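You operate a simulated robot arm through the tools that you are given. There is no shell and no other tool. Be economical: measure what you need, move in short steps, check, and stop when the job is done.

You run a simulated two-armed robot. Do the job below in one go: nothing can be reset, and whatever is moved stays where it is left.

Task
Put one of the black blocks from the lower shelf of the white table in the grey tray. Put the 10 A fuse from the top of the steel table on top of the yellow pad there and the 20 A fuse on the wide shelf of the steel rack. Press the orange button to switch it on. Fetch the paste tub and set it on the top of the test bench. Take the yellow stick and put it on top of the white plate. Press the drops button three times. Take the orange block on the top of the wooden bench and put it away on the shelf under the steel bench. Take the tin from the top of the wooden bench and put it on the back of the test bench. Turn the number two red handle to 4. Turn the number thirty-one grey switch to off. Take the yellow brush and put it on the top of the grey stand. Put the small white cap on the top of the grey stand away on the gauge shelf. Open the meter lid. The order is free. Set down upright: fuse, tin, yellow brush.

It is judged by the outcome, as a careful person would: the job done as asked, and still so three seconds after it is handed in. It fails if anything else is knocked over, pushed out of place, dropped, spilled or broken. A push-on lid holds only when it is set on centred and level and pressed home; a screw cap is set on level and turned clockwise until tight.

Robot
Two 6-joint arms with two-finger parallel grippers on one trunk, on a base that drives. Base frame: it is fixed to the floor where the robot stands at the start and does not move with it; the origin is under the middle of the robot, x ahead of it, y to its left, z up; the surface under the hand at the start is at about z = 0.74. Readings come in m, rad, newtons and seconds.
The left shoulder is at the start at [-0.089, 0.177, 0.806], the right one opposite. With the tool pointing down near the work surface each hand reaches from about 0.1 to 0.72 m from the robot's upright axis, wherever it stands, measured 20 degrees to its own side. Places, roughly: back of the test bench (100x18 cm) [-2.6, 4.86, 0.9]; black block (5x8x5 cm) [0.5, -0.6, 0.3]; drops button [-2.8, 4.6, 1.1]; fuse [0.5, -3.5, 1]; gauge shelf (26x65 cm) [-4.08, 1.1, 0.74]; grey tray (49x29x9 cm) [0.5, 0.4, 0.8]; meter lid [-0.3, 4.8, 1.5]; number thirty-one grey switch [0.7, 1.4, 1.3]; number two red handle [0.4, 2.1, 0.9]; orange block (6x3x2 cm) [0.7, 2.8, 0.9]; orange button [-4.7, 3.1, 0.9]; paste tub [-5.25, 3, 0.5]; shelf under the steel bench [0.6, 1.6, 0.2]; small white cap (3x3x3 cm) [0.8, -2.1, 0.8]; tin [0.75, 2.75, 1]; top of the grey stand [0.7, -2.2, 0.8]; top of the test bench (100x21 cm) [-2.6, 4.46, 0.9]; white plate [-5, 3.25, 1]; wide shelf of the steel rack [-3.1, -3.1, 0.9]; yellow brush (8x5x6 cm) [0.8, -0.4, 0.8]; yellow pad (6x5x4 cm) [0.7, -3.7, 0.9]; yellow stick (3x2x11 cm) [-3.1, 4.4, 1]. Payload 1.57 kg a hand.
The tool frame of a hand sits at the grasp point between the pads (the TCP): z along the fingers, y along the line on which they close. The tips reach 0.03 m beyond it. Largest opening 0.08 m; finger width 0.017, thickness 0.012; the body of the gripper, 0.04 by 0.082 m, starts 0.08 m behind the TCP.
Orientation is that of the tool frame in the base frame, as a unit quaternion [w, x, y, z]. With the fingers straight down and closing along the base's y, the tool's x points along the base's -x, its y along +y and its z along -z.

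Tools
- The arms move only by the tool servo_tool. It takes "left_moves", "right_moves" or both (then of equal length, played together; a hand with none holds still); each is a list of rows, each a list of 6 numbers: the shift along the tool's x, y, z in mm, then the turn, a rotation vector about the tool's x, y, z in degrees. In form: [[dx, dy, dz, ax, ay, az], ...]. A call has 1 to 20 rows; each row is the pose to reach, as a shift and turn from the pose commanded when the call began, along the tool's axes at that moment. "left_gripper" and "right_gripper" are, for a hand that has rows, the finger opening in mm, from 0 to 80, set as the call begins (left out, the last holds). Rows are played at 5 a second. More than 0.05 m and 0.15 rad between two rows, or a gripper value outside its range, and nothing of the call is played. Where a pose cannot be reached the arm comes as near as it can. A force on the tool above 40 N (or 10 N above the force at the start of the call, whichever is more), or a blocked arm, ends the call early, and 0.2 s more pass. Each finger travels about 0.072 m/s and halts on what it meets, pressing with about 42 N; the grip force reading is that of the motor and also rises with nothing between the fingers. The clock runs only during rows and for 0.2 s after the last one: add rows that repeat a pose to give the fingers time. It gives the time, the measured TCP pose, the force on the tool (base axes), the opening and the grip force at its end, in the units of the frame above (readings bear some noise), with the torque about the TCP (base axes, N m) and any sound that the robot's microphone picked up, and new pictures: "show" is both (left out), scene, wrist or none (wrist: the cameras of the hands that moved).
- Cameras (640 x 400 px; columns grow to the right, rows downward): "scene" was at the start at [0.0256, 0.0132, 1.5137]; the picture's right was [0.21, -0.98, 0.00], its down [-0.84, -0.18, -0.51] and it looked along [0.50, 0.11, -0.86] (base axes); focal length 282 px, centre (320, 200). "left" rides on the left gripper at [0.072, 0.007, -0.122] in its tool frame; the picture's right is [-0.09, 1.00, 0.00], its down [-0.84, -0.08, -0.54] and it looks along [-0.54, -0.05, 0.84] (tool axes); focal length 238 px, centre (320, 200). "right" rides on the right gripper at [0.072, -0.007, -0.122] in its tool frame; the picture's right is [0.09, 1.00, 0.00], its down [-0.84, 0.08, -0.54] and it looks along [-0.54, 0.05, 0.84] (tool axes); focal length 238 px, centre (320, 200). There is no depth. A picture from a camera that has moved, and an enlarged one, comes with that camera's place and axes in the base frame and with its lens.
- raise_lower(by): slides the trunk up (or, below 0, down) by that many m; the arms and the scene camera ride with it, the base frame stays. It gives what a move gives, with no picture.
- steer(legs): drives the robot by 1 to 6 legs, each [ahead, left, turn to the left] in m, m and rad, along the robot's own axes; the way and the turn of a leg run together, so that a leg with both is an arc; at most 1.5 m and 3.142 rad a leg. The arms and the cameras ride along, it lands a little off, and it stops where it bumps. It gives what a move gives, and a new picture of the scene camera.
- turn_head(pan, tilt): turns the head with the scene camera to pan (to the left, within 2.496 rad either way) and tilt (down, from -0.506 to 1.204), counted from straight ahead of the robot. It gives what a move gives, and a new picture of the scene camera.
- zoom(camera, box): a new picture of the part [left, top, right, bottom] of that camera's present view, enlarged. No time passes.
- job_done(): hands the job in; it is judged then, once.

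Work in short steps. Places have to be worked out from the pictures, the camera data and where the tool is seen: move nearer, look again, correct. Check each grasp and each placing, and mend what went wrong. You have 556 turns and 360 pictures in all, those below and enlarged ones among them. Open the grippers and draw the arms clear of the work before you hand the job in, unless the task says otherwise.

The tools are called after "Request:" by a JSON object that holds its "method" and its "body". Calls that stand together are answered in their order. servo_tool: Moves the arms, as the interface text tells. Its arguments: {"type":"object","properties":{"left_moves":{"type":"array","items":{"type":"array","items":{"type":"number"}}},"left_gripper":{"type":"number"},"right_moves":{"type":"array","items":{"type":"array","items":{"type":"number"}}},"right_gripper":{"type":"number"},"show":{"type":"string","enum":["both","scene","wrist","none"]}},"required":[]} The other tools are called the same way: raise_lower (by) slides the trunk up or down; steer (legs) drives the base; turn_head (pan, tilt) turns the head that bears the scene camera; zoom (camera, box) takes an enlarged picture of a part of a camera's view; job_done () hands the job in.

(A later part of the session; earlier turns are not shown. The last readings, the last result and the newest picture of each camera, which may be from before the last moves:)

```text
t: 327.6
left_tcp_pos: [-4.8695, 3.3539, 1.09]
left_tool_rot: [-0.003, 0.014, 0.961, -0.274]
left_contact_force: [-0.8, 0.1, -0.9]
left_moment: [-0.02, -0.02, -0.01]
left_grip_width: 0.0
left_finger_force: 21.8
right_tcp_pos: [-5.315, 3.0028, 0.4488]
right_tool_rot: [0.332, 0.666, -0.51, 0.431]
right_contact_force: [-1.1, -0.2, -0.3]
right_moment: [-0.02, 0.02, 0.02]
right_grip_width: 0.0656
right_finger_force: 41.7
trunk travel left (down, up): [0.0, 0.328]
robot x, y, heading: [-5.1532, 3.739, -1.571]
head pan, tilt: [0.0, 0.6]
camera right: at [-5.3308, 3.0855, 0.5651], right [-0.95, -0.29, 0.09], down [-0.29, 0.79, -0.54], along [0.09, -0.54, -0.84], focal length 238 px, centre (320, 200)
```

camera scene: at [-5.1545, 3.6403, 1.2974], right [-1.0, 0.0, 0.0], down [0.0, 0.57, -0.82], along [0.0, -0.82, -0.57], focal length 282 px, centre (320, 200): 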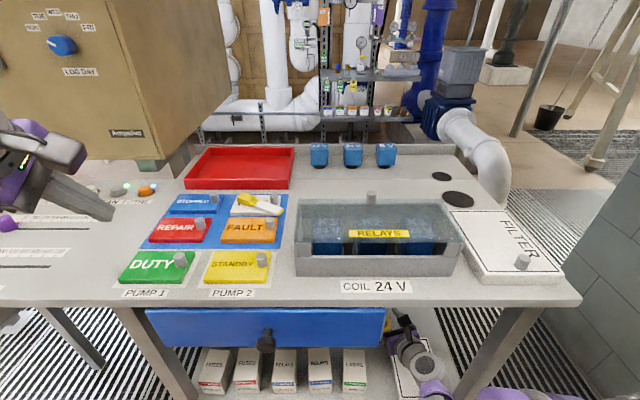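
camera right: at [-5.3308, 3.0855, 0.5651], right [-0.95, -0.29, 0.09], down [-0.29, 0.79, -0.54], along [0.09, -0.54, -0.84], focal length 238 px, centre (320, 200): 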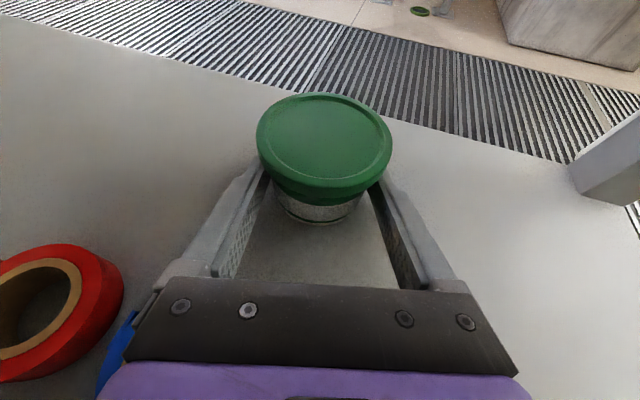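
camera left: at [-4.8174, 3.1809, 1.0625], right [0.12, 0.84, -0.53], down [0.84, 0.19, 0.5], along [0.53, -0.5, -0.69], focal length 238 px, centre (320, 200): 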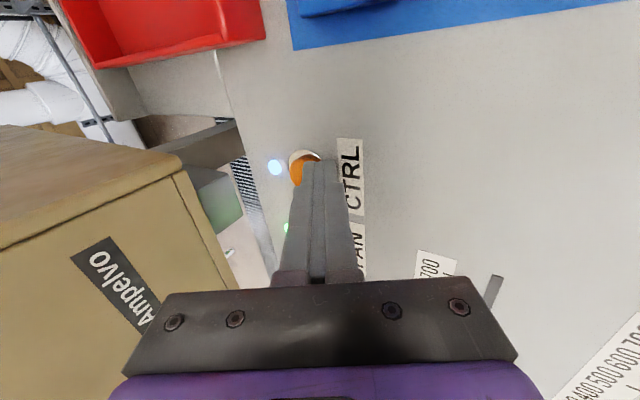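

Gripped at 65.6 mm on the body, under the lid. I lift and back out.

Request:
{"method": "servo_tool", "body": {"right_moves": [[14, 0, -6, 0, 0, 0], [30, 0, -13, 0, 0, 0], [46, 0, -20, 0, 0, 0], [64, 0, -28, 0, 0, 0]], "show": "wrist"}}

Request:
{"method": "steer", "body": {"legs": [[-0.25, -0.01, 0], [-0.3, -0.02, 0]]}}

```text
t: 328.6
left_tcp_pos: [-4.8703, 3.3539, 1.09]
left_tool_rot: [-0.003, 0.015, 0.961, -0.275]
left_contact_force: [-0.1, -0.1, -0.5]
left_moment: [0.0, 0.01, 0.02]
left_grip_width: 0.0
left_finger_force: 21.4
right_tcp_pos: [-5.316, 3.0026, 0.519]
right_tool_rot: [0.331, 0.667, -0.51, 0.431]
right_contact_force: [0.6, 0.5, -1.9]
right_moment: [0.03, 0.0, -0.01]
right_grip_width: 0.0655
right_finger_force: 41.8
trunk travel left (down, up): [0.0, 0.328]
robot x, y, heading: [-5.1554, 3.7377, -1.569]
head pan, tilt: [0.0, 0.6]
camera right: at [-5.3313, 3.0848, 0.6352], right [-0.95, -0.29, 0.09], down [-0.29, 0.79, -0.54], along [0.09, -0.54, -0.84], focal length 238 px, centre (320, 200)
```

right: 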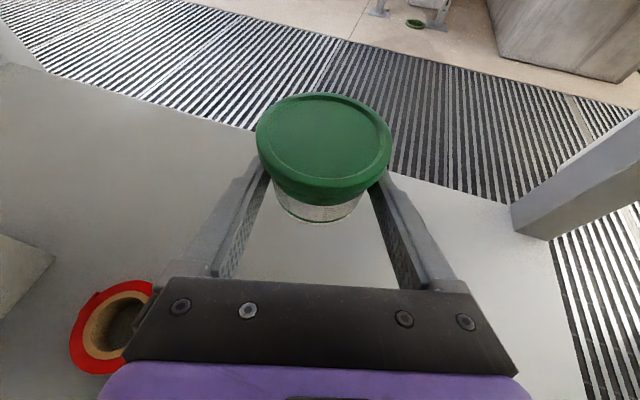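

```text
t: 332.0
left_tcp_pos: [-4.8989, 3.9017, 1.0901]
left_tool_rot: [-0.004, 0.016, 0.962, -0.274]
left_contact_force: [-0.1, 0.5, -0.7]
left_moment: [-0.04, 0.0, 0.02]
left_grip_width: 0.0
left_finger_force: 21.4
right_tcp_pos: [-5.3456, 3.5502, 0.5182]
right_tool_rot: [0.332, 0.666, -0.51, 0.431]
right_contact_force: [-0.2, -0.3, -2.0]
right_moment: [0.02, 0.01, 0.02]
right_grip_width: 0.0654
right_finger_force: 42.1
trunk travel left (down, up): [0.0, 0.328]
robot x, y, heading: [-5.1839, 4.2882, -1.573]
head pan, tilt: [0.0, 0.6]
camera scene: at [-5.1836, 4.1886, 1.2974], right [-1.0, 0.0, 0.0], down [0.0, 0.56, -0.83], along [0.0, -0.83, -0.56], focal length 282 px, centre (320, 200)
```

scene: 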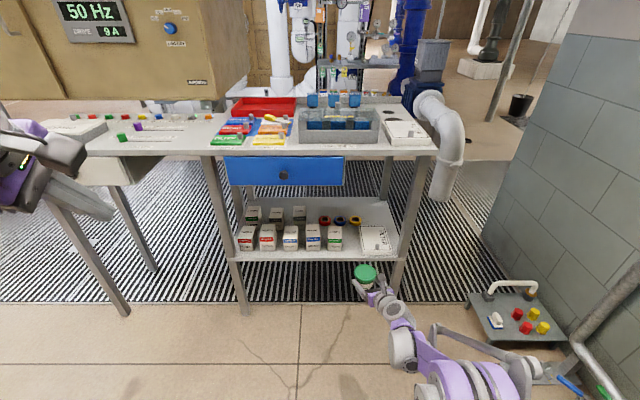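

Tub is out. I raise the trunk and the hand before travelling.

Request:
{"method": "raise_lower", "body": {"by": 0.3}}

Request:
{"method": "servo_tool", "body": {"right_moves": [[40, 0, -25, 0, 0, 0], [80, 0, -50, 0, 0, 0], [120, 0, -75, 0, 0, 0], [160, 0, -100, 0, 0, 0], [200, 0, -125, 0, 0, 0]], "show": "wrist"}}

```text
t: 335.0
left_tcp_pos: [-4.8987, 3.9009, 1.3898]
left_tool_rot: [-0.004, 0.014, 0.962, -0.274]
left_contact_force: [-1.2, 0.1, 0.4]
left_moment: [0.01, -0.04, 0.0]
left_grip_width: 0.0001
left_finger_force: 21.4
right_tcp_pos: [-5.3449, 3.5509, 0.8181]
right_tool_rot: [0.332, 0.667, -0.51, 0.431]
right_contact_force: [-0.7, -0.7, -2.5]
right_moment: [0.02, 0.01, 0.0]
right_grip_width: 0.0653
right_finger_force: 42.0
trunk travel left (down, up): [-0.3, 0.028]
robot x, y, heading: [-5.1815, 4.289, -1.573]
head pan, tilt: [0.0, 0.6]
```

```text
t: 336.2
left_tcp_pos: [-4.8991, 3.9019, 1.391]
left_tool_rot: [-0.004, 0.015, 0.962, -0.273]
left_contact_force: [0.4, 0.5, 0.1]
left_moment: [0.0, 0.02, 0.0]
left_grip_width: 0.0002
left_finger_force: 21.6
right_tcp_pos: [-5.3532, 3.5822, 1.0526]
right_tool_rot: [0.332, 0.667, -0.51, 0.43]
right_contact_force: [-0.1, -0.1, -1.5]
right_moment: [-0.01, 0.01, 0.04]
right_grip_width: 0.0654
right_finger_force: 42.2
trunk travel left (down, up): [-0.3, 0.028]
robot x, y, heading: [-5.186, 4.2874, -1.571]
head pan, tilt: [0.0, 0.6]
camera right: at [-5.3679, 3.6636, 1.1683], right [-0.95, -0.29, 0.09], down [-0.29, 0.79, -0.54], along [0.09, -0.54, -0.84], focal length 238 px, centre (320, 200)
```

right: 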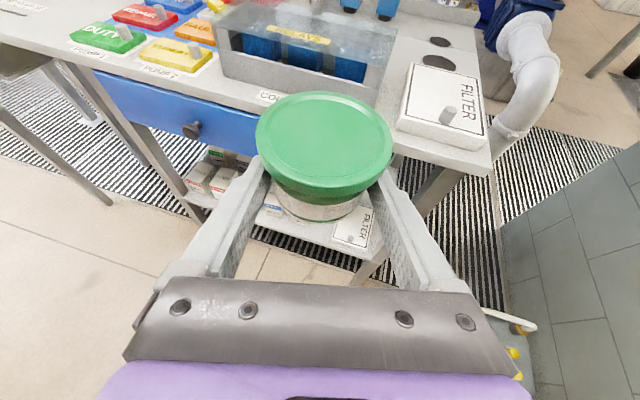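

Tub is secure. I drive: left along the room, turn to +x, sidestep, forward, then turn to face the test bench.

Request:
{"method": "steer", "body": {"legs": [[0, 1.25, 0], [0, 0, 1.571], [0, -0.7, 0], [1.15, 0, 0], [0, 0, 1.571]]}}

Request:
{"method": "turn_head", "body": {"pan": 0, "tilt": 0.55}}

```text
t: 366.8
left_tcp_pos: [-3.0643, 3.9576, 1.3899]
left_tool_rot: [-0.274, 0.962, -0.015, 0.003]
left_contact_force: [-0.9, 0.3, -0.7]
left_moment: [0.01, 0.0, -0.03]
left_grip_width: 0.0
left_finger_force: 21.8
right_tcp_pos: [-2.6092, 4.2763, 1.0523]
right_tool_rot: [-0.431, 0.51, 0.666, 0.333]
right_contact_force: [-0.7, -0.2, -2.7]
right_moment: [-0.04, -0.02, 0.04]
right_grip_width: 0.0651
right_finger_force: 42.6
trunk travel left (down, up): [-0.3, 0.028]
robot x, y, heading: [-2.7781, 3.571, 1.567]
head pan, tilt: [0.0, 0.6]
camera scene: at [-2.7784, 3.6172, 1.6031], right [1.0, 0.0, 0.0], down [0.0, -0.57, -0.82], along [0.0, 0.82, -0.57], focal length 282 px, centre (320, 200)
```

scene: 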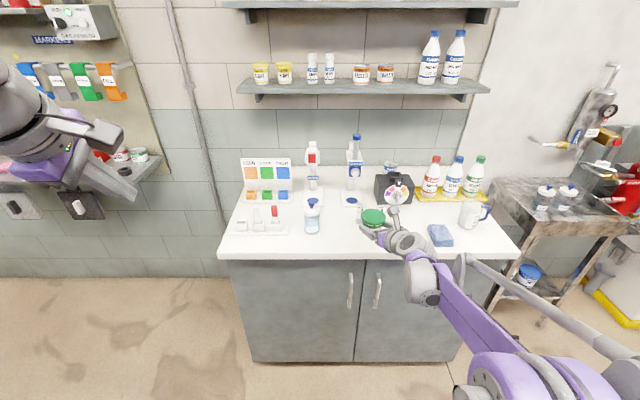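

```text
t: 367.4
left_tcp_pos: [-3.0645, 3.9577, 1.3906]
left_tool_rot: [-0.274, 0.962, -0.015, 0.004]
left_contact_force: [0.3, -0.2, 0.3]
left_moment: [0.0, 0.03, 0.01]
left_grip_width: 0.0
left_finger_force: 21.8
right_tcp_pos: [-2.6098, 4.2777, 1.052]
right_tool_rot: [-0.431, 0.51, 0.666, 0.333]
right_contact_force: [0.2, -0.2, -2.9]
right_moment: [-0.05, 0.02, -0.03]
right_grip_width: 0.0649
right_finger_force: 41.9
trunk travel left (down, up): [-0.3, 0.028]
robot x, y, heading: [-2.7788, 3.5727, 1.574]
head pan, tilt: [0.0, 0.55]
camera scene: at [-2.7784, 3.6186, 1.6076], right [1.0, 0.0, 0.0], down [0.0, -0.52, -0.85], along [0.0, 0.85, -0.52], focal length 282 px, centre (320, 200)
```

scene: 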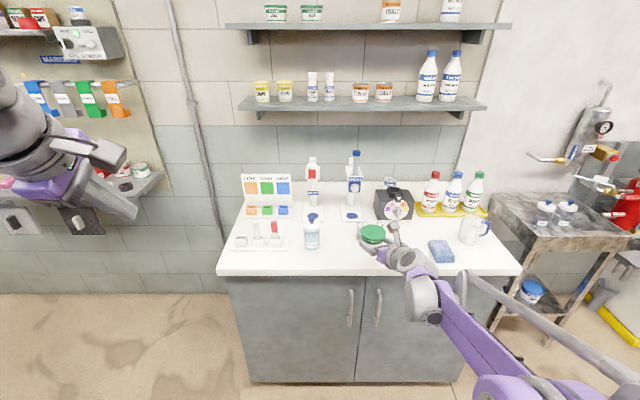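

I sidestep right 0.165 and go ahead 0.15 to the free spot at (-2.445,4.43).

Request:
{"method": "steer", "body": {"legs": [[0, -0.165, 0], [0.15, 0, 0]]}}

Request:
{"method": "servo_tool", "body": {"right_moves": [[-30, 0, 13, 0, 0, 0], [-60, 0, 27, 0, 0, 0], [-90, 0, 40, 0, 0, 0]], "show": "wrist"}}

```text
t: 370.5
left_tcp_pos: [-2.8967, 4.1056, 1.389]
left_tool_rot: [-0.273, 0.962, -0.015, 0.004]
left_contact_force: [-0.2, 0.4, -0.2]
left_moment: [0.0, -0.01, 0.01]
left_grip_width: 0.0002
left_finger_force: 20.8
right_tcp_pos: [-2.4428, 4.425, 1.0516]
right_tool_rot: [-0.431, 0.51, 0.667, 0.331]
right_contact_force: [0.4, 0.2, -2.4]
right_moment: [-0.04, -0.01, 0.03]
right_grip_width: 0.0651
right_finger_force: 42.1
trunk travel left (down, up): [-0.3, 0.028]
robot x, y, heading: [-2.6131, 3.7191, 1.573]
head pan, tilt: [0.0, 0.55]
camera scene: at [-2.6128, 3.7654, 1.6074], right [1.0, 0.0, 0.0], down [0.0, -0.52, -0.85], along [0.0, 0.85, -0.52], focal length 282 px, centre (320, 200)
```

scene: 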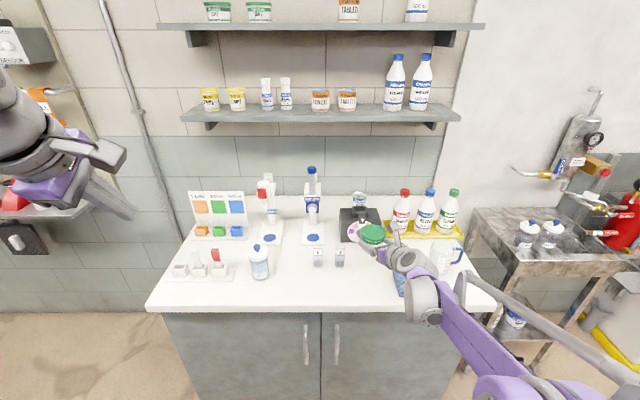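

```text
t: 371.3
left_tcp_pos: [-2.8981, 4.1067, 1.3892]
left_tool_rot: [-0.273, 0.962, -0.015, 0.004]
left_contact_force: [0.4, -0.2, -0.6]
left_moment: [0.02, 0.04, -0.02]
left_grip_width: 0.0
left_finger_force: 21.2
right_tcp_pos: [-2.4422, 4.4247, 0.9513]
right_tool_rot: [-0.43, 0.511, 0.666, 0.332]
right_contact_force: [0.1, -0.2, -2.8]
right_moment: [-0.05, -0.01, 0.0]
right_grip_width: 0.0648
right_finger_force: 41.6
trunk travel left (down, up): [-0.3, 0.028]
robot x, y, heading: [-2.612, 3.7183, 1.571]
head pan, tilt: [0.0, 0.55]
camera right: at [-2.4292, 4.3449, 1.0676], right [0.95, 0.29, 0.09], down [0.29, -0.79, -0.54], along [-0.09, 0.54, -0.84], focal length 238 px, centre (320, 200)
```

right: 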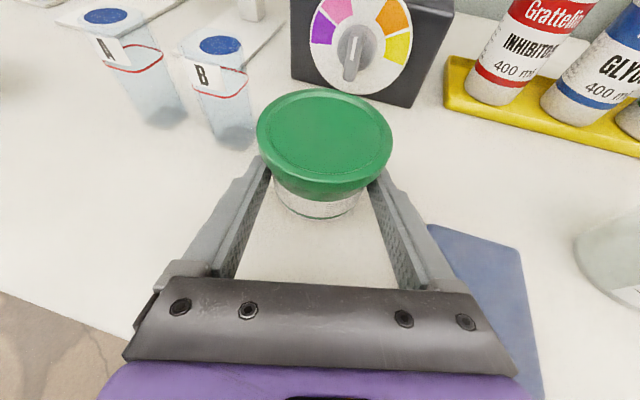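

Clearances are fine. I lower the tub with fine steps at the end.

Request:
{"method": "servo_tool", "body": {"right_moves": [[-25, 0, 11, 0, 0, 0], [-36, 0, 16, 0, 0, 0], [-40, 0, 18, 0, 0, 0], [-43, 0, 19, 0, 0, 0], [-46, 0, 20.5, 0, 0, 0], [-49, 0, 22, 0, 0, 0], [-52, 0, 23, 0, 0, 0]], "show": "wrist"}}

```text
t: 372.0
left_tcp_pos: [-2.8979, 4.1025, 1.3917]
left_tool_rot: [-0.276, 0.961, -0.016, 0.005]
left_contact_force: [1.1, -0.9, -0.5]
left_moment: [0.0, 0.01, 0.0]
left_grip_width: 0.0
left_finger_force: 21.7
right_tcp_pos: [-2.4429, 4.4235, 0.9199]
right_tool_rot: [-0.434, 0.512, 0.661, 0.336]
right_contact_force: [-1.8, -3.9, 29.8]
right_moment: [0.14, -0.23, -0.02]
right_grip_width: 0.064
right_finger_force: 42.1
trunk travel left (down, up): [-0.3, 0.028]
robot x, y, heading: [-2.6162, 3.7219, 1.569]
head pan, tilt: [0.0, 0.55]
stopped in row 3 (right hand): the force on the tool passed its limit at 47 N (the readings are from after the stop); the commanded pose is now the measured one
camera right: at [-2.4292, 4.3424, 1.0347], right [0.95, 0.28, 0.08], down [0.28, -0.78, -0.55], along [-0.09, 0.55, -0.83], focal length 238 px, centre (320, 200)
```

right: 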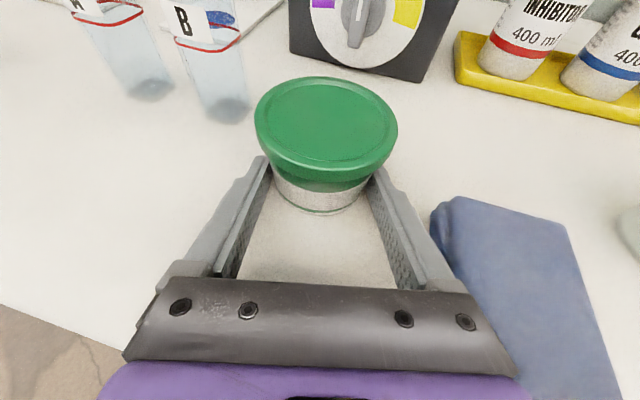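

Contact at z=0.92, higher than I computed from the shelf estimate. I zoom to check the tub's base before releasing.

Request:
{"method": "zoom", "body": {"camera": "scene", "box": [320, 200, 448, 280]}}

Request:
{"method": "zoom", "body": {"camera": "right", "box": [220, 60, 412, 180]}}

```text
5.00 times, centred on (384, 240) of scene
camera zoom: at [-2.6139, 3.7616, 1.608], right [1.0, 0.0, 0.0], down [0.0, -0.52, -0.85], along [0.0, 0.85, -0.52], focal length 1411 px, centre (0, 0)
```

zoom: 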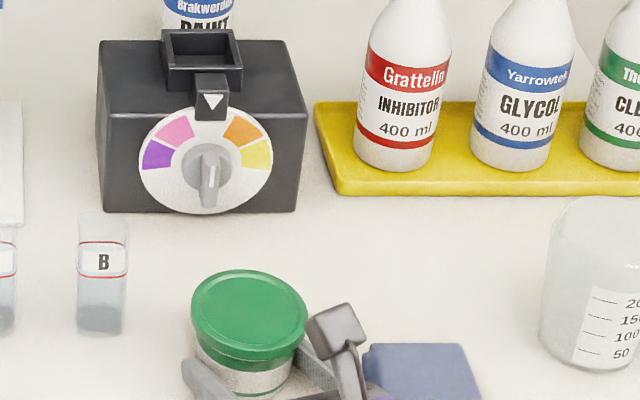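

```text
3.33 times, centred on (316, 120) of right
camera zoom: at [-2.4292, 4.3424, 1.0347], right [0.95, 0.28, 0.08], down [0.28, -0.78, -0.55], along [-0.09, 0.55, -0.83], focal length 794 px, centre (333, 467)
```

zoom: 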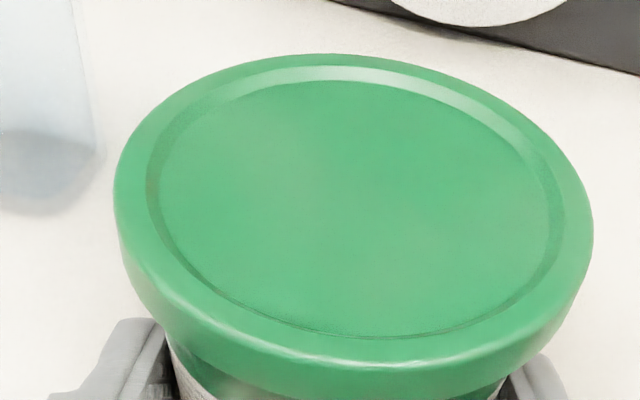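

The tub is on the bench. I relax 1 mm and open the fingers, staying in place to check.

Request:
{"method": "servo_tool", "body": {"right_moves": [[1, 0, 0, 0, 0, 0], [1, 0, 0, 0, 0, 0], [1, 0, 0, 0, 0, 0]], "right_gripper": 80, "show": "wrist"}}

```text
t: 372.8
left_tcp_pos: [-2.8989, 4.1018, 1.3908]
left_tool_rot: [-0.276, 0.961, -0.015, 0.005]
left_contact_force: [0.1, 0.1, 0.0]
left_moment: [0.04, -0.03, 0.01]
left_grip_width: 0.0
left_finger_force: 21.2
right_tcp_pos: [-2.4445, 4.4248, 0.9193]
right_tool_rot: [-0.434, 0.511, 0.662, 0.335]
right_contact_force: [-3.7, -4.2, 33.8]
right_moment: [0.7, 0.36, -0.25]
right_grip_width: 0.0653
right_finger_force: 0.1
trunk travel left (down, up): [-0.3, 0.028]
robot x, y, heading: [-2.606, 3.7208, 1.574]
head pan, tilt: [0.0, 0.55]
camera right: at [-2.4292, 4.3428, 1.0349], right [0.95, 0.29, 0.08], down [0.28, -0.78, -0.55], along [-0.09, 0.55, -0.83], focal length 238 px, centre (320, 200)
```

right: 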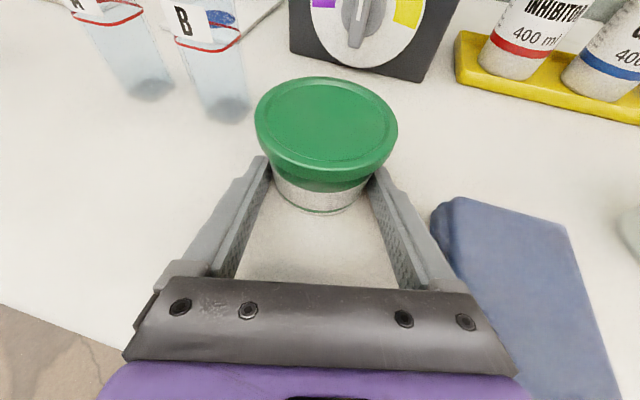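

The fingertips press on the bench, blocking the opening. I lift 3 mm and open again.

Request:
{"method": "servo_tool", "body": {"right_moves": [[3, 0, -1, 0, 0, 0], [3, 0, -1, 0, 0, 0], [3, 0, -1, 0, 0, 0]], "right_gripper": 80, "show": "wrist"}}

```text
t: 373.6
left_tcp_pos: [-2.8974, 4.1033, 1.3907]
left_tool_rot: [-0.275, 0.961, -0.014, 0.003]
left_contact_force: [-0.6, -0.2, -0.5]
left_moment: [0.0, -0.02, 0.0]
left_grip_width: 0.0002
left_finger_force: 21.3
right_tcp_pos: [-2.4432, 4.4248, 0.9197]
right_tool_rot: [-0.433, 0.511, 0.664, 0.333]
right_contact_force: [0.3, -7.9, 10.1]
right_moment: [0.2, -0.39, -0.32]
right_grip_width: 0.0792
right_finger_force: 0.0
trunk travel left (down, up): [-0.3, 0.028]
robot x, y, heading: [-2.6153, 3.7186, 1.566]
head pan, tilt: [0.0, 0.55]
camera right: at [-2.4291, 4.3444, 1.0355], right [0.95, 0.29, 0.08], down [0.29, -0.79, -0.55], along [-0.09, 0.55, -0.83], focal length 238 px, centre (320, 200)
```

right: 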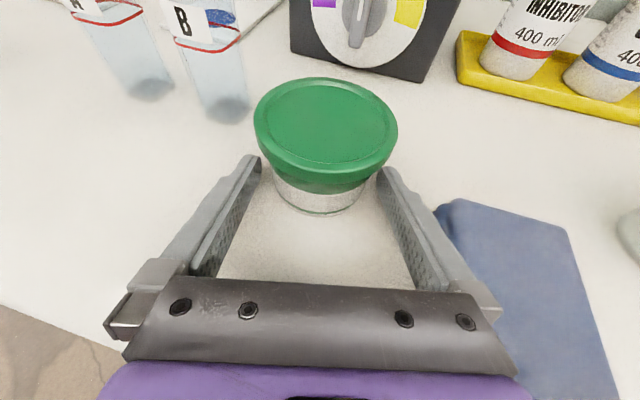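

Open. I withdraw horizontally back, then up.

Request:
{"method": "servo_tool", "body": {"right_moves": [[-6, 0, -20, 0, 0, 0], [-14, 0, -40, 0, 0, 0], [-22, 0, -60, 0, 0, 0], [-10, 0, -100, 0, 0, 0], [10, 0, -130, 0, 0, 0], [50, 0, -150, 0, 0, 0]], "show": "both"}}

```text
t: 375.0
left_tcp_pos: [-2.8984, 4.1044, 1.3909]
left_tool_rot: [-0.275, 0.961, -0.016, 0.005]
left_contact_force: [-0.5, -0.4, -0.1]
left_moment: [-0.01, 0.01, 0.0]
left_grip_width: 0.0
left_finger_force: 21.3
right_tcp_pos: [-2.413, 4.3129, 1.0264]
right_tool_rot: [-0.432, 0.512, 0.662, 0.335]
right_contact_force: [0.1, -0.3, 1.7]
right_moment: [-0.02, 0.02, 0.02]
right_grip_width: 0.0799
right_finger_force: 0.0
trunk travel left (down, up): [-0.3, 0.028]
robot x, y, heading: [-2.6123, 3.7222, 1.568]
head pan, tilt: [0.0, 0.55]
camera scene: at [-2.6133, 3.7651, 1.6076], right [1.0, 0.0, 0.0], down [0.0, -0.52, -0.85], along [0.0, 0.85, -0.52], focal length 282 px, centre (320, 200)
camera right: at [-2.3991, 4.232, 1.142], right [0.95, 0.29, 0.08], down [0.29, -0.79, -0.55], along [-0.09, 0.55, -0.83], focal length 238 px, centre (320, 200)
```

scene: 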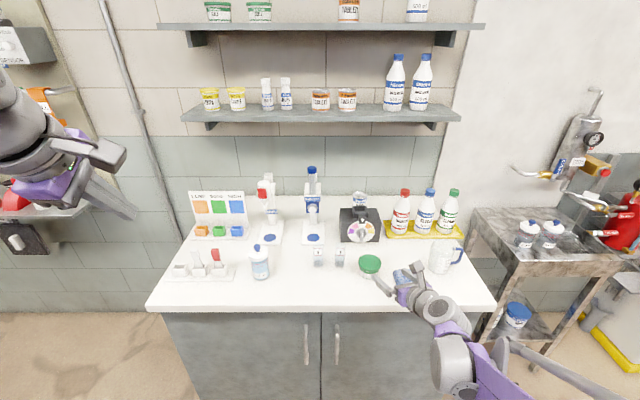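
right: 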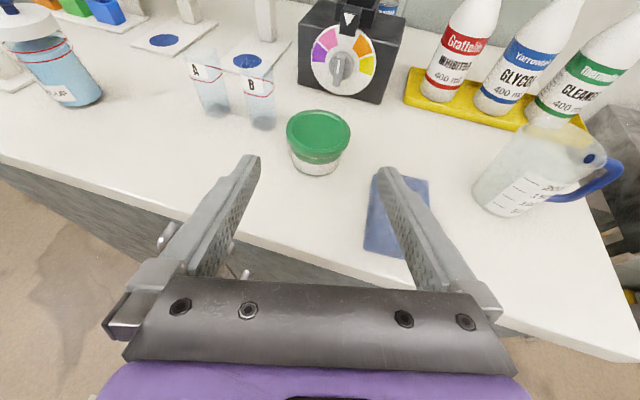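

Tub stands upright on the bench top. Next is the meter. I back off and drive along +x to it.

Request:
{"method": "steer", "body": {"legs": [[-0.35, 0, 0], [0, -1.2, 0], [0, -1.05, 0]]}}

Request:
{"method": "turn_head", "body": {"pan": 0, "tilt": 0.2}}

Request:
{"method": "zoom", "body": {"camera": "scene", "box": [230, 110, 422, 230]}}

```text
t: 396.8
left_tcp_pos: [-0.655, 3.7687, 1.3906]
left_tool_rot: [-0.274, 0.962, -0.006, 0.001]
left_contact_force: [-0.3, -0.4, -0.2]
left_moment: [-0.01, 0.01, 0.0]
left_grip_width: 0.0001
left_finger_force: 21.1
right_tcp_pos: [-0.1727, 3.9851, 1.0261]
right_tool_rot: [-0.435, 0.506, 0.667, 0.33]
right_contact_force: [-0.2, -0.1, -0.6]
right_moment: [0.01, 0.02, -0.02]
right_grip_width: 0.0799
right_finger_force: 0.1
trunk travel left (down, up): [-0.3, 0.028]
robot x, y, heading: [-0.3637, 3.3867, 1.583]
head pan, tilt: [0.0, 0.55]
camera scene: at [-0.3634, 3.4338, 1.6076], right [1.0, 0.02, 0.0], down [0.01, -0.52, -0.85], along [-0.01, 0.85, -0.52], focal length 282 px, centre (320, 200)
```

scene: 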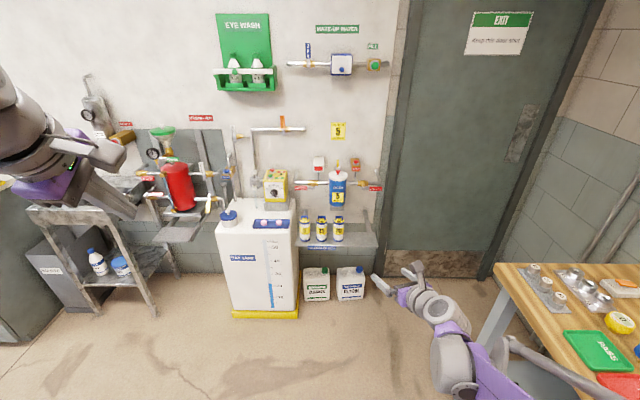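

```text
t: 397.6
left_tcp_pos: [-0.6538, 3.7684, 1.3905]
left_tool_rot: [-0.274, 0.962, -0.007, 0.002]
left_contact_force: [-0.1, -0.4, 0.1]
left_moment: [-0.03, 0.01, -0.02]
left_grip_width: 0.0001
left_finger_force: 21.7
right_tcp_pos: [-0.1727, 3.9856, 1.0257]
right_tool_rot: [-0.436, 0.506, 0.668, 0.329]
right_contact_force: [-0.3, 0.2, 1.0]
right_moment: [-0.01, -0.02, -0.02]
right_grip_width: 0.0801
right_finger_force: 0.0
trunk travel left (down, up): [-0.3, 0.028]
robot x, y, heading: [-0.3638, 3.3864, 1.585]
head pan, tilt: [0.0, 0.201]
camera scene: at [-0.3635, 3.4373, 1.6398], right [1.0, 0.02, 0.0], down [0.0, -0.2, -0.98], along [-0.02, 0.98, -0.2], focal length 282 px, centre (320, 200)
```

scene: 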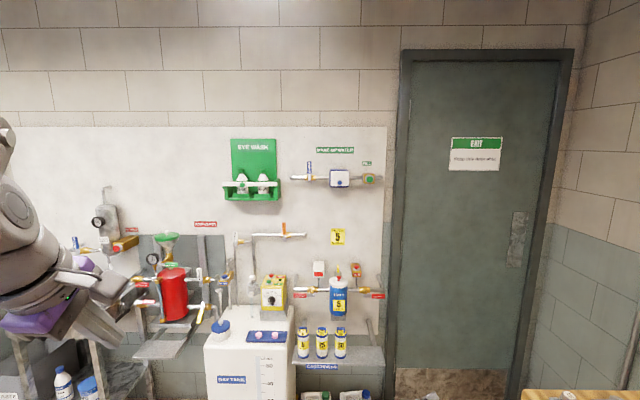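

```text
3.33 times, centred on (326, 170) of scene
camera zoom: at [-0.3635, 3.4373, 1.6398], right [1.0, 0.02, 0.0], down [0.0, -0.2, -0.98], along [-0.02, 0.98, -0.2], focal length 941 px, centre (300, 300)
```

zoom: 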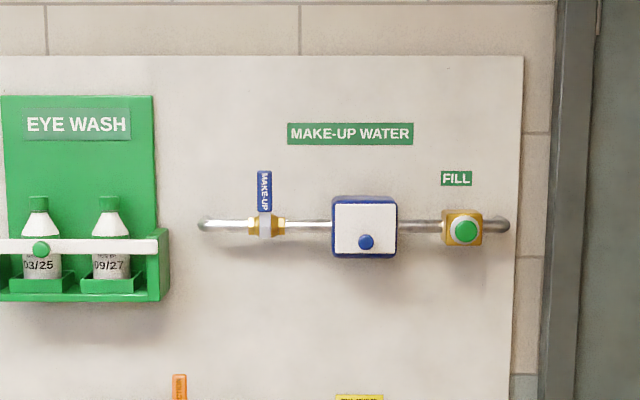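

The lid is hinged at the top with a blue knob at its bottom, at about (-0.294,4.819,1.447). I bring the left hand to horizontal in steps: first pitch up while moving forward.

Request:
{"method": "servo_tool", "body": {"left_moves": [[0, -27, 16, 7.25, 0, 0], [0, -54, 33, 14.5, 0, 0], [0, -80, 50, 21.75, 0, 0], [0, -107, 66, 29, 0, 0], [0, -134, 83, 36.25, 0, 0], [0, -160, 99, 43.5, 0, 0], [0, -187, 115, 50.75, 0, 0], [0, -213, 132, 58, 0, 0]], "show": "none"}}

Request:
{"method": "servo_tool", "body": {"left_moves": [[0, 0, 0, 0, 0, 8], [0, 0, 0, 0, 0, 16], [0, 0, 0, 0, 0, 24], [0, 0, 0, 0, 0, 32], [0, 0, 0, 0, 0, 40], [0, 0, 0, 0, 0, 48], [0, 0, 0, 0, 0, 56], [0, 0, 0, 0, 0, 64], [0, 0, 0, 0, 0, 72], [0, 0, 0, 0, 0, 80], [0, 0, 0, 0, 0, 88], [0, 0, 0, 0, 0, 90]], "left_gripper": 40, "show": "none"}}

```text
t: 399.4
left_tcp_pos: [-0.6513, 4.021, 1.3894]
left_tool_rot: [-0.705, 0.709, -0.005, 0.004]
left_contact_force: [-0.2, -1.5, 0.5]
left_moment: [-0.03, 0.02, -0.01]
left_grip_width: 0.0003
left_finger_force: 21.0
right_tcp_pos: [-0.1732, 3.9855, 1.0257]
right_tool_rot: [-0.435, 0.507, 0.667, 0.33]
right_contact_force: [0.3, -0.3, 0.3]
right_moment: [-0.04, 0.03, -0.01]
right_grip_width: 0.0801
right_finger_force: 0.1
trunk travel left (down, up): [-0.3, 0.028]
robot x, y, heading: [-0.368, 3.3856, 1.587]
head pan, tilt: [0.0, 0.201]
```

```text
t: 402.0
left_tcp_pos: [-0.6503, 4.0178, 1.3898]
left_tool_rot: [0.501, -0.497, 0.505, 0.496]
left_contact_force: [-0.6, 0.6, 0.2]
left_moment: [0.0, 0.04, -0.04]
left_grip_width: 0.04
left_finger_force: 0.1
right_tcp_pos: [-0.1732, 3.9844, 1.025]
right_tool_rot: [-0.435, 0.506, 0.668, 0.329]
right_contact_force: [0.9, 0.5, -0.5]
right_moment: [0.0, 0.03, -0.01]
right_grip_width: 0.08
right_finger_force: 0.1
trunk travel left (down, up): [-0.3, 0.028]
robot x, y, heading: [-0.3626, 3.3853, 1.584]
head pan, tilt: [0.0, 0.201]
```

Left hand is horizontal. I shift it to the right and up to the knob's height while drawing the right hand back.

Request:
{"method": "servo_tool", "body": {"left_moves": [[-8, -20, 0, 0, 0, 0], [-16, -40, 0, 0, 0, 0], [-24, -60, 0, 0, 0, 0], [-32, -80, 0, 0, 0, 0], [-40, -100, 0, 0, 0, 0], [-48, -120, 0, 0, 0, 0], [-57, -140, 0, 0, 0, 0]], "right_moves": [[2, 0, -45, 0, 0, 0], [4, 0, -90, 0, 0, 0], [6, 0, -135, 0, 0, 0], [8, 0, -180, 0, 0, 0], [10, 0, -225, 0, 0, 0], [12, 0, -270, 0, 0, 0], [12, 0, -270, 0, 0, 0]], "show": "none"}}

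```text
t: 403.6
left_tcp_pos: [-0.5266, 4.0194, 1.4323]
left_tool_rot: [0.486, -0.483, 0.538, 0.49]
left_contact_force: [-0.5, -0.7, -0.1]
left_moment: [0.01, -0.01, 0.01]
left_grip_width: 0.04
left_finger_force: 0.1
left hand out of reach, approached as far as the arm can: row 6, 7
right_tcp_pos: [-0.1067, 3.7509, 1.1454]
right_tool_rot: [-0.435, 0.507, 0.667, 0.33]
right_contact_force: [0.1, -0.3, -1.1]
right_moment: [0.0, 0.01, 0.02]
right_grip_width: 0.0801
right_finger_force: 0.0
trunk travel left (down, up): [-0.3, 0.028]
robot x, y, heading: [-0.3649, 3.3859, 1.584]
head pan, tilt: [0.0, 0.201]
```

I drive ahead 0.5 and right 0.23, then fix the orientation at better reach.

Request:
{"method": "steer", "body": {"legs": [[0.3, -0.23, -0.012], [0.2, 0, 0]]}}

Request:
{"method": "servo_tool", "body": {"left_moves": [[0, 0, 30, 0, 0, 0], [-15, 0, 60, 0, 0, 0]], "show": "wrist"}}

```text
t: 407.4
left_tcp_pos: [-0.2981, 4.5206, 1.4319]
left_tool_rot: [0.491, -0.48, 0.539, 0.487]
left_contact_force: [1.0, 0.5, -0.2]
left_moment: [0.02, -0.03, 0.04]
left_grip_width: 0.04
left_finger_force: 0.1
right_tcp_pos: [0.1197, 4.2529, 1.1462]
right_tool_rot: [-0.434, 0.51, 0.665, 0.332]
right_contact_force: [-1.1, -0.5, -0.3]
right_moment: [-0.02, -0.01, -0.01]
right_grip_width: 0.0801
right_finger_force: 0.1
trunk travel left (down, up): [-0.3, 0.028]
robot x, y, heading: [-0.1384, 3.895, 1.575]
head pan, tilt: [0.0, 0.201]
camera scene: at [-0.1395, 3.9407, 1.6397], right [1.0, 0.01, 0.0], down [0.0, -0.2, -0.98], along [-0.01, 0.98, -0.2], focal length 282 px, centre (320, 200)
```

scene: 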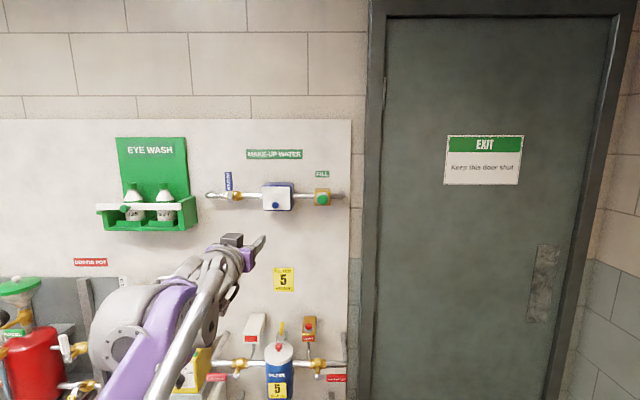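

```text
t: 408.0
left_tcp_pos: [-0.295, 4.5836, 1.4438]
left_tool_rot: [0.49, -0.481, 0.539, 0.487]
left_contact_force: [-1.0, 0.3, 0.0]
left_moment: [0.0, -0.01, -0.01]
left_grip_width: 0.0401
left_finger_force: 0.0
right_tcp_pos: [0.1198, 4.2534, 1.1452]
right_tool_rot: [-0.434, 0.509, 0.665, 0.332]
right_contact_force: [-0.2, 0.0, -0.3]
right_moment: [-0.03, 0.03, -0.01]
right_grip_width: 0.0803
right_finger_force: 0.1
trunk travel left (down, up): [-0.3, 0.028]
robot x, y, heading: [-0.1355, 3.8928, 1.58]
head pan, tilt: [0.0, 0.201]
camera left: at [-0.3104, 4.4606, 1.3783], right [-0.99, 0.07, 0.15], down [0.09, -0.51, 0.85], along [0.13, 0.86, 0.5], focal length 238 px, centre (320, 200)
```

left: 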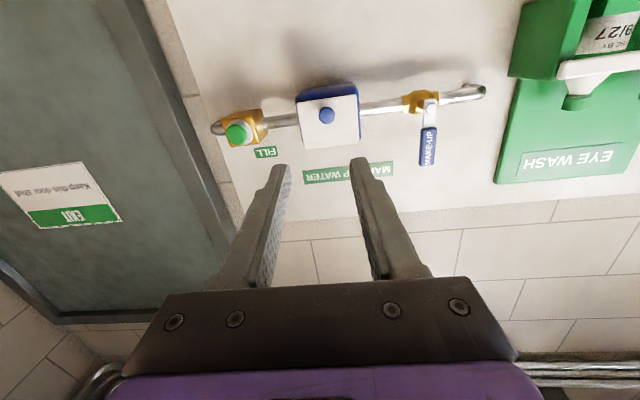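

Knob confirmed at (-0.289,4.82,1.447). I correct orientation and advance so the tips are just in front of it.

Request:
{"method": "servo_tool", "body": {"left_moves": [[-2, -3, 40, -3.5, -2.46, -3.15], [-3, -5, 85, -3.5, -2.46, -3.15], [-3, -5, 130, -3.5, -2.46, -3.15], [-3, -5, 180, -3.5, -2.46, -3.15]], "show": "wrist"}}

Request:
{"method": "zoom", "body": {"camera": "scene", "box": [220, 160, 348, 240]}}

```text
t: 409.0
left_tcp_pos: [-0.3006, 4.6855, 1.4141]
left_tool_rot: [0.472, -0.452, 0.546, 0.524]
left_contact_force: [0.3, -0.3, 0.5]
left_moment: [-0.01, 0.03, -0.01]
left_grip_width: 0.0398
left_finger_force: 0.1
left hand out of reach, approached as far as the arm can: row 1, 2, 3, 4
right_tcp_pos: [0.1187, 4.2508, 1.1449]
right_tool_rot: [-0.434, 0.509, 0.665, 0.332]
right_contact_force: [0.3, 0.2, -0.3]
right_moment: [-0.01, 0.02, -0.03]
right_grip_width: 0.0801
right_finger_force: 0.1
trunk travel left (down, up): [-0.3, 0.028]
robot x, y, heading: [-0.1397, 3.8862, 1.576]
head pan, tilt: [0.0, 0.201]
camera left: at [-0.3217, 4.5654, 1.3455], right [-0.97, 0.04, 0.24], down [0.18, -0.55, 0.82], along [0.16, 0.84, 0.52], focal length 238 px, centre (320, 200)
```

left: 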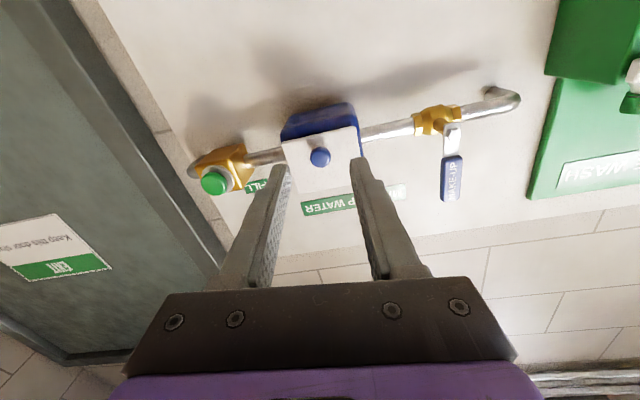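

```text
5.00 times, centred on (284, 200) of scene
camera zoom: at [-0.1394, 3.9403, 1.6399], right [1.0, 0.01, 0.0], down [0.0, -0.2, -0.98], along [-0.01, 0.98, -0.2], focal length 1411 px, centre (500, 200)
```

zoom: 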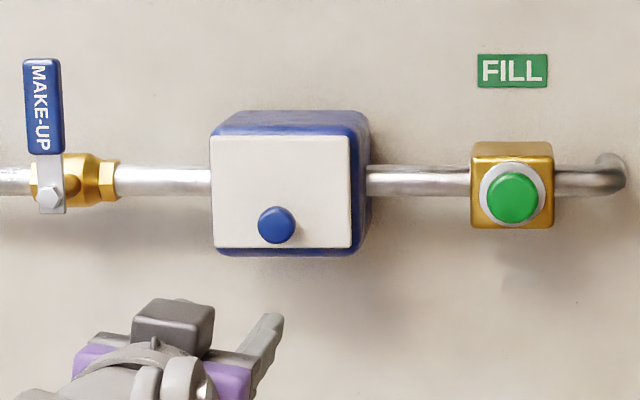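

Out of reach from here; I draw back, raise the trunk a bit and drive 0.2 closer.

Request:
{"method": "servo_tool", "body": {"left_moves": [[-10, 0, -50, 0, 0, 0], [-20, 0, -100, 0, 0, 0], [-30, 0, -140, 0, 0, 0]], "show": "none"}}

Request:
{"method": "raise_lower", "body": {"by": 0.028}}

Request:
{"method": "steer", "body": {"legs": [[0.18, 0, 0]]}}

```text
refused: row 1 steps farther than a row can; nothing moved
```

```text
t: 409.7
left_tcp_pos: [-0.3012, 4.6878, 1.4413]
left_tool_rot: [0.472, -0.451, 0.547, 0.524]
left_contact_force: [0.4, -0.7, -0.3]
left_moment: [-0.01, 0.01, -0.02]
left_grip_width: 0.04
left_finger_force: 0.0
right_tcp_pos: [0.1189, 4.2535, 1.174]
right_tool_rot: [-0.433, 0.509, 0.666, 0.331]
right_contact_force: [0.2, -0.3, 0.2]
right_moment: [-0.01, -0.01, 0.0]
right_grip_width: 0.0797
right_finger_force: 0.1
trunk travel left (down, up): [-0.328, 0.0]
robot x, y, heading: [-0.139, 3.8907, 1.576]
head pan, tilt: [0.0, 0.201]
```

```text
t: 410.9
left_tcp_pos: [-0.3029, 4.7822, 1.4425]
left_tool_rot: [0.467, -0.455, 0.549, 0.523]
left_contact_force: [0.9, -6.8, -0.4]
left_moment: [-0.05, 0.02, -0.17]
left_grip_width: 0.0413
left_finger_force: 0.4
right_tcp_pos: [0.117, 4.3531, 1.1749]
right_tool_rot: [-0.435, 0.508, 0.665, 0.332]
right_contact_force: [0.3, -0.7, -0.5]
right_moment: [0.0, -0.01, -0.01]
right_grip_width: 0.0799
right_finger_force: 0.0
trunk travel left (down, up): [-0.328, 0.0]
robot x, y, heading: [-0.1406, 3.9906, 1.581]
head pan, tilt: [0.0, 0.201]
stopped in leg 1: the force on the tool passed its limit at 377 N (the readings are from after the stop); the commanded pose is now the measured one
camera scene: at [-0.1401, 4.0386, 1.6673], right [1.0, 0.01, 0.0], down [0.0, -0.2, -0.98], along [-0.01, 0.98, -0.2], focal length 282 px, centre (320, 200)
```

scene: 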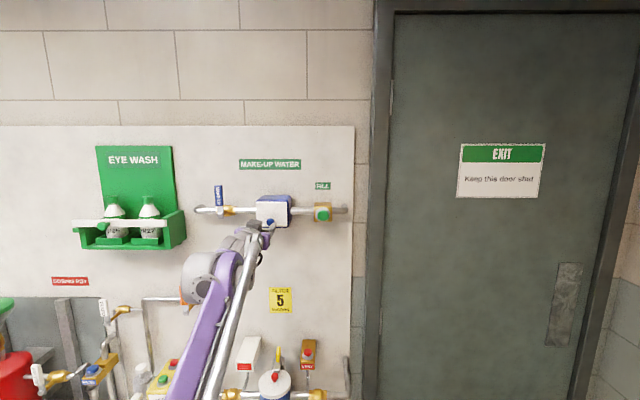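

My retract was refused and the drive pushed the fingers onto the meter front. I back the base off a little and check for damage.

Request:
{"method": "steer", "body": {"legs": [[-0.06, 0, 0]]}}

Request:
{"method": "zoom", "body": {"camera": "scene", "box": [190, 170, 350, 270]}}

Request:
{"method": "zoom", "body": {"camera": "left", "box": [160, 50, 480, 250]}}

```text
t: 411.9
left_tcp_pos: [-0.3028, 4.7267, 1.4416]
left_tool_rot: [0.466, -0.457, 0.548, 0.523]
left_contact_force: [-0.1, 0.3, 0.0]
left_moment: [0.0, 0.0, -0.03]
left_grip_width: 0.0398
left_finger_force: 0.0
right_tcp_pos: [0.1186, 4.298, 1.1729]
right_tool_rot: [-0.433, 0.51, 0.665, 0.332]
right_contact_force: [-0.6, 0.3, 0.2]
right_moment: [-0.03, 0.0, -0.04]
right_grip_width: 0.08
right_finger_force: 0.1
trunk travel left (down, up): [-0.328, 0.0]
robot x, y, heading: [-0.1359, 3.9313, 1.579]
head pan, tilt: [0.0, 0.201]
camera scene: at [-0.1397, 3.9843, 1.6676], right [1.0, 0.01, 0.0], down [0.0, -0.2, -0.98], along [-0.01, 0.98, -0.2], focal length 282 px, centre (320, 200)
```

scene: 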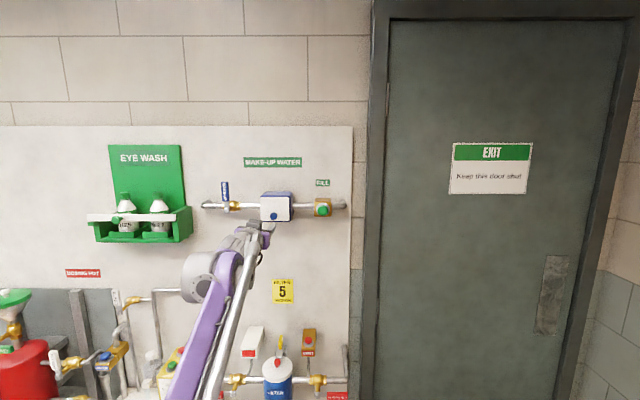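

```text
4.00 times, centred on (270, 220) of scene
camera zoom: at [-0.1397, 3.9843, 1.6676], right [1.0, 0.01, 0.0], down [0.0, -0.2, -0.98], along [-0.01, 0.98, -0.2], focal length 1129 px, centre (520, 120)
```

zoom: 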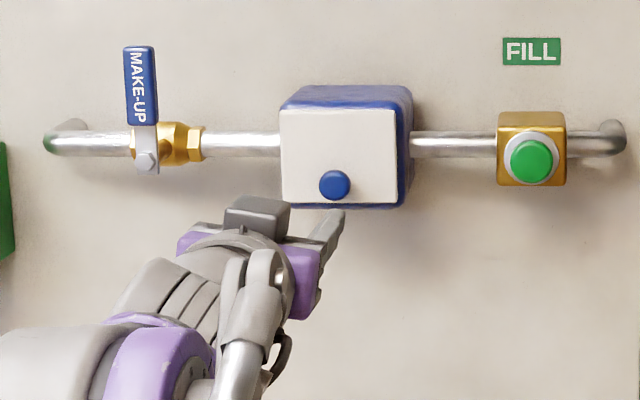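

```text
2.00 times, centred on (320, 150) of left
camera zoom: at [-0.3231, 4.6058, 1.375], right [-0.97, 0.04, 0.24], down [0.18, -0.53, 0.83], along [0.16, 0.85, 0.51], focal length 477 px, centre (320, 300)
```

zoom: 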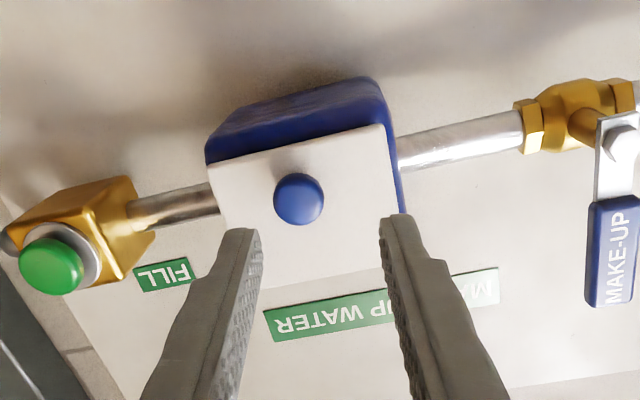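

No damage visible. I retract the hand 110 mm relative to the robot and correct its roll.

Request:
{"method": "servo_tool", "body": {"left_moves": [[0, 0, -40, 0, 0, 0], [0, 0, -80, -1, 0, -4], [0, 0, -115, -2, -1, -8.4]], "show": "none"}}

```text
t: 412.7
left_tcp_pos: [-0.3138, 4.6067, 1.4443]
left_tool_rot: [0.465, -0.457, 0.54, 0.532]
left_contact_force: [-0.8, 1.1, -0.3]
left_moment: [-0.01, -0.01, -0.02]
left_grip_width: 0.0399
left_finger_force: 0.1
left hand out of reach, approached as far as the arm can: row 2, 3
right_tcp_pos: [0.1185, 4.2937, 1.173]
right_tool_rot: [-0.435, 0.508, 0.664, 0.333]
right_contact_force: [0.3, -0.5, -0.2]
right_moment: [0.05, 0.0, -0.01]
right_grip_width: 0.0799
right_finger_force: 0.0
trunk travel left (down, up): [-0.328, 0.0]
robot x, y, heading: [-0.1398, 3.9319, 1.577]
head pan, tilt: [0.0, 0.201]
```

Tool axis is true along +y; only ~8° roll remains, acceptable. I align laterally and then drive 0.1 closer.

Request:
{"method": "servo_tool", "body": {"left_moves": [[-7, -24, 0, 0, 0, 0]], "show": "none"}}

Request:
{"method": "steer", "body": {"legs": [[0.1, 0, 0]]}}

Request:
{"method": "servo_tool", "body": {"left_moves": [[0, 0, 0, 0, 0, 0]], "show": "wrist"}}

```text
t: 413.1
left_tcp_pos: [-0.3036, 4.6085, 1.4466]
left_tool_rot: [0.469, -0.454, 0.544, 0.528]
left_contact_force: [-0.5, 0.3, 0.1]
left_moment: [0.0, -0.01, 0.02]
left_grip_width: 0.0398
left_finger_force: 0.1
left hand out of reach, approached as far as the arm can: row 1
right_tcp_pos: [0.1188, 4.2956, 1.1746]
right_tool_rot: [-0.435, 0.509, 0.664, 0.333]
right_contact_force: [-0.4, 0.5, 0.3]
right_moment: [-0.04, 0.01, 0.01]
right_grip_width: 0.08
right_finger_force: 0.0
trunk travel left (down, up): [-0.328, 0.0]
robot x, y, heading: [-0.14, 3.9332, 1.581]
head pan, tilt: [0.0, 0.201]
```

```text
t: 414.2
left_tcp_pos: [-0.3036, 4.7081, 1.4464]
left_tool_rot: [0.469, -0.454, 0.544, 0.527]
left_contact_force: [0.1, 0.0, -0.1]
left_moment: [0.01, 0.0, -0.03]
left_grip_width: 0.0396
left_finger_force: 0.1
right_tcp_pos: [0.1181, 4.3938, 1.1727]
right_tool_rot: [-0.434, 0.509, 0.666, 0.331]
right_contact_force: [1.0, 0.3, 1.0]
right_moment: [-0.03, 0.03, 0.03]
right_grip_width: 0.08
right_finger_force: 0.1
trunk travel left (down, up): [-0.328, 0.0]
robot x, y, heading: [-0.1413, 4.034, 1.581]
head pan, tilt: [0.0, 0.201]
camera scene: at [-0.1404, 4.0801, 1.667], right [1.0, 0.01, 0.0], down [0.0, -0.2, -0.98], along [-0.01, 0.98, -0.2], focal length 282 px, centre (320, 200)
```

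scene: 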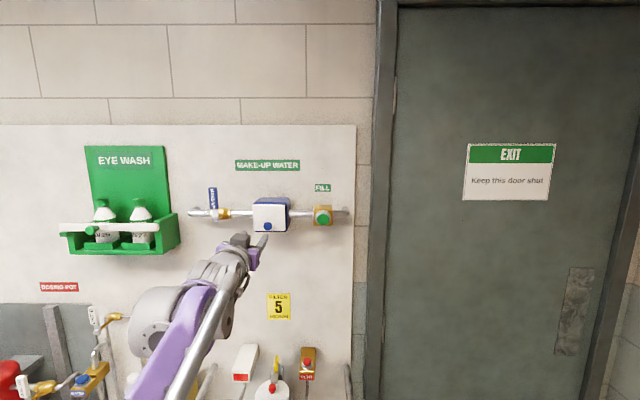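

```text
t: 414.6
left_tcp_pos: [-0.3037, 4.7078, 1.447]
left_tool_rot: [0.469, -0.454, 0.544, 0.527]
left_contact_force: [-0.3, 0.0, -0.4]
left_moment: [0.03, 0.0, -0.01]
left_grip_width: 0.04
left_finger_force: 0.1
right_tcp_pos: [0.1179, 4.3931, 1.1734]
right_tool_rot: [-0.434, 0.509, 0.665, 0.332]
right_contact_force: [-0.5, 0.1, 0.4]
right_moment: [0.05, -0.01, 0.01]
right_grip_width: 0.08
right_finger_force: 0.1
trunk travel left (down, up): [-0.328, 0.0]
robot x, y, heading: [-0.1411, 4.0294, 1.582]
head pan, tilt: [0.0, 0.201]
camera left: at [-0.3233, 4.5866, 1.3785], right [-0.97, 0.03, 0.24], down [0.18, -0.54, 0.82], along [0.16, 0.84, 0.52], focal length 238 px, centre (320, 200)
```

left: 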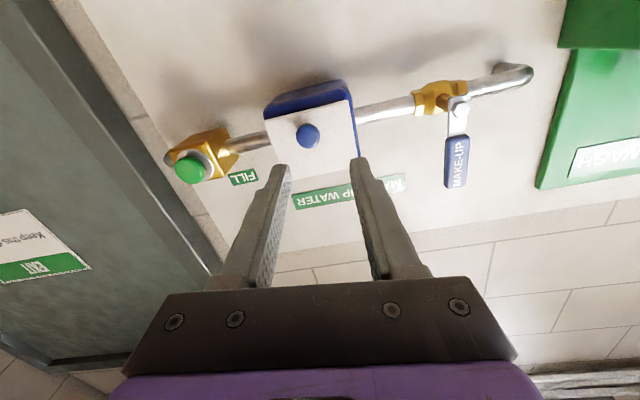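

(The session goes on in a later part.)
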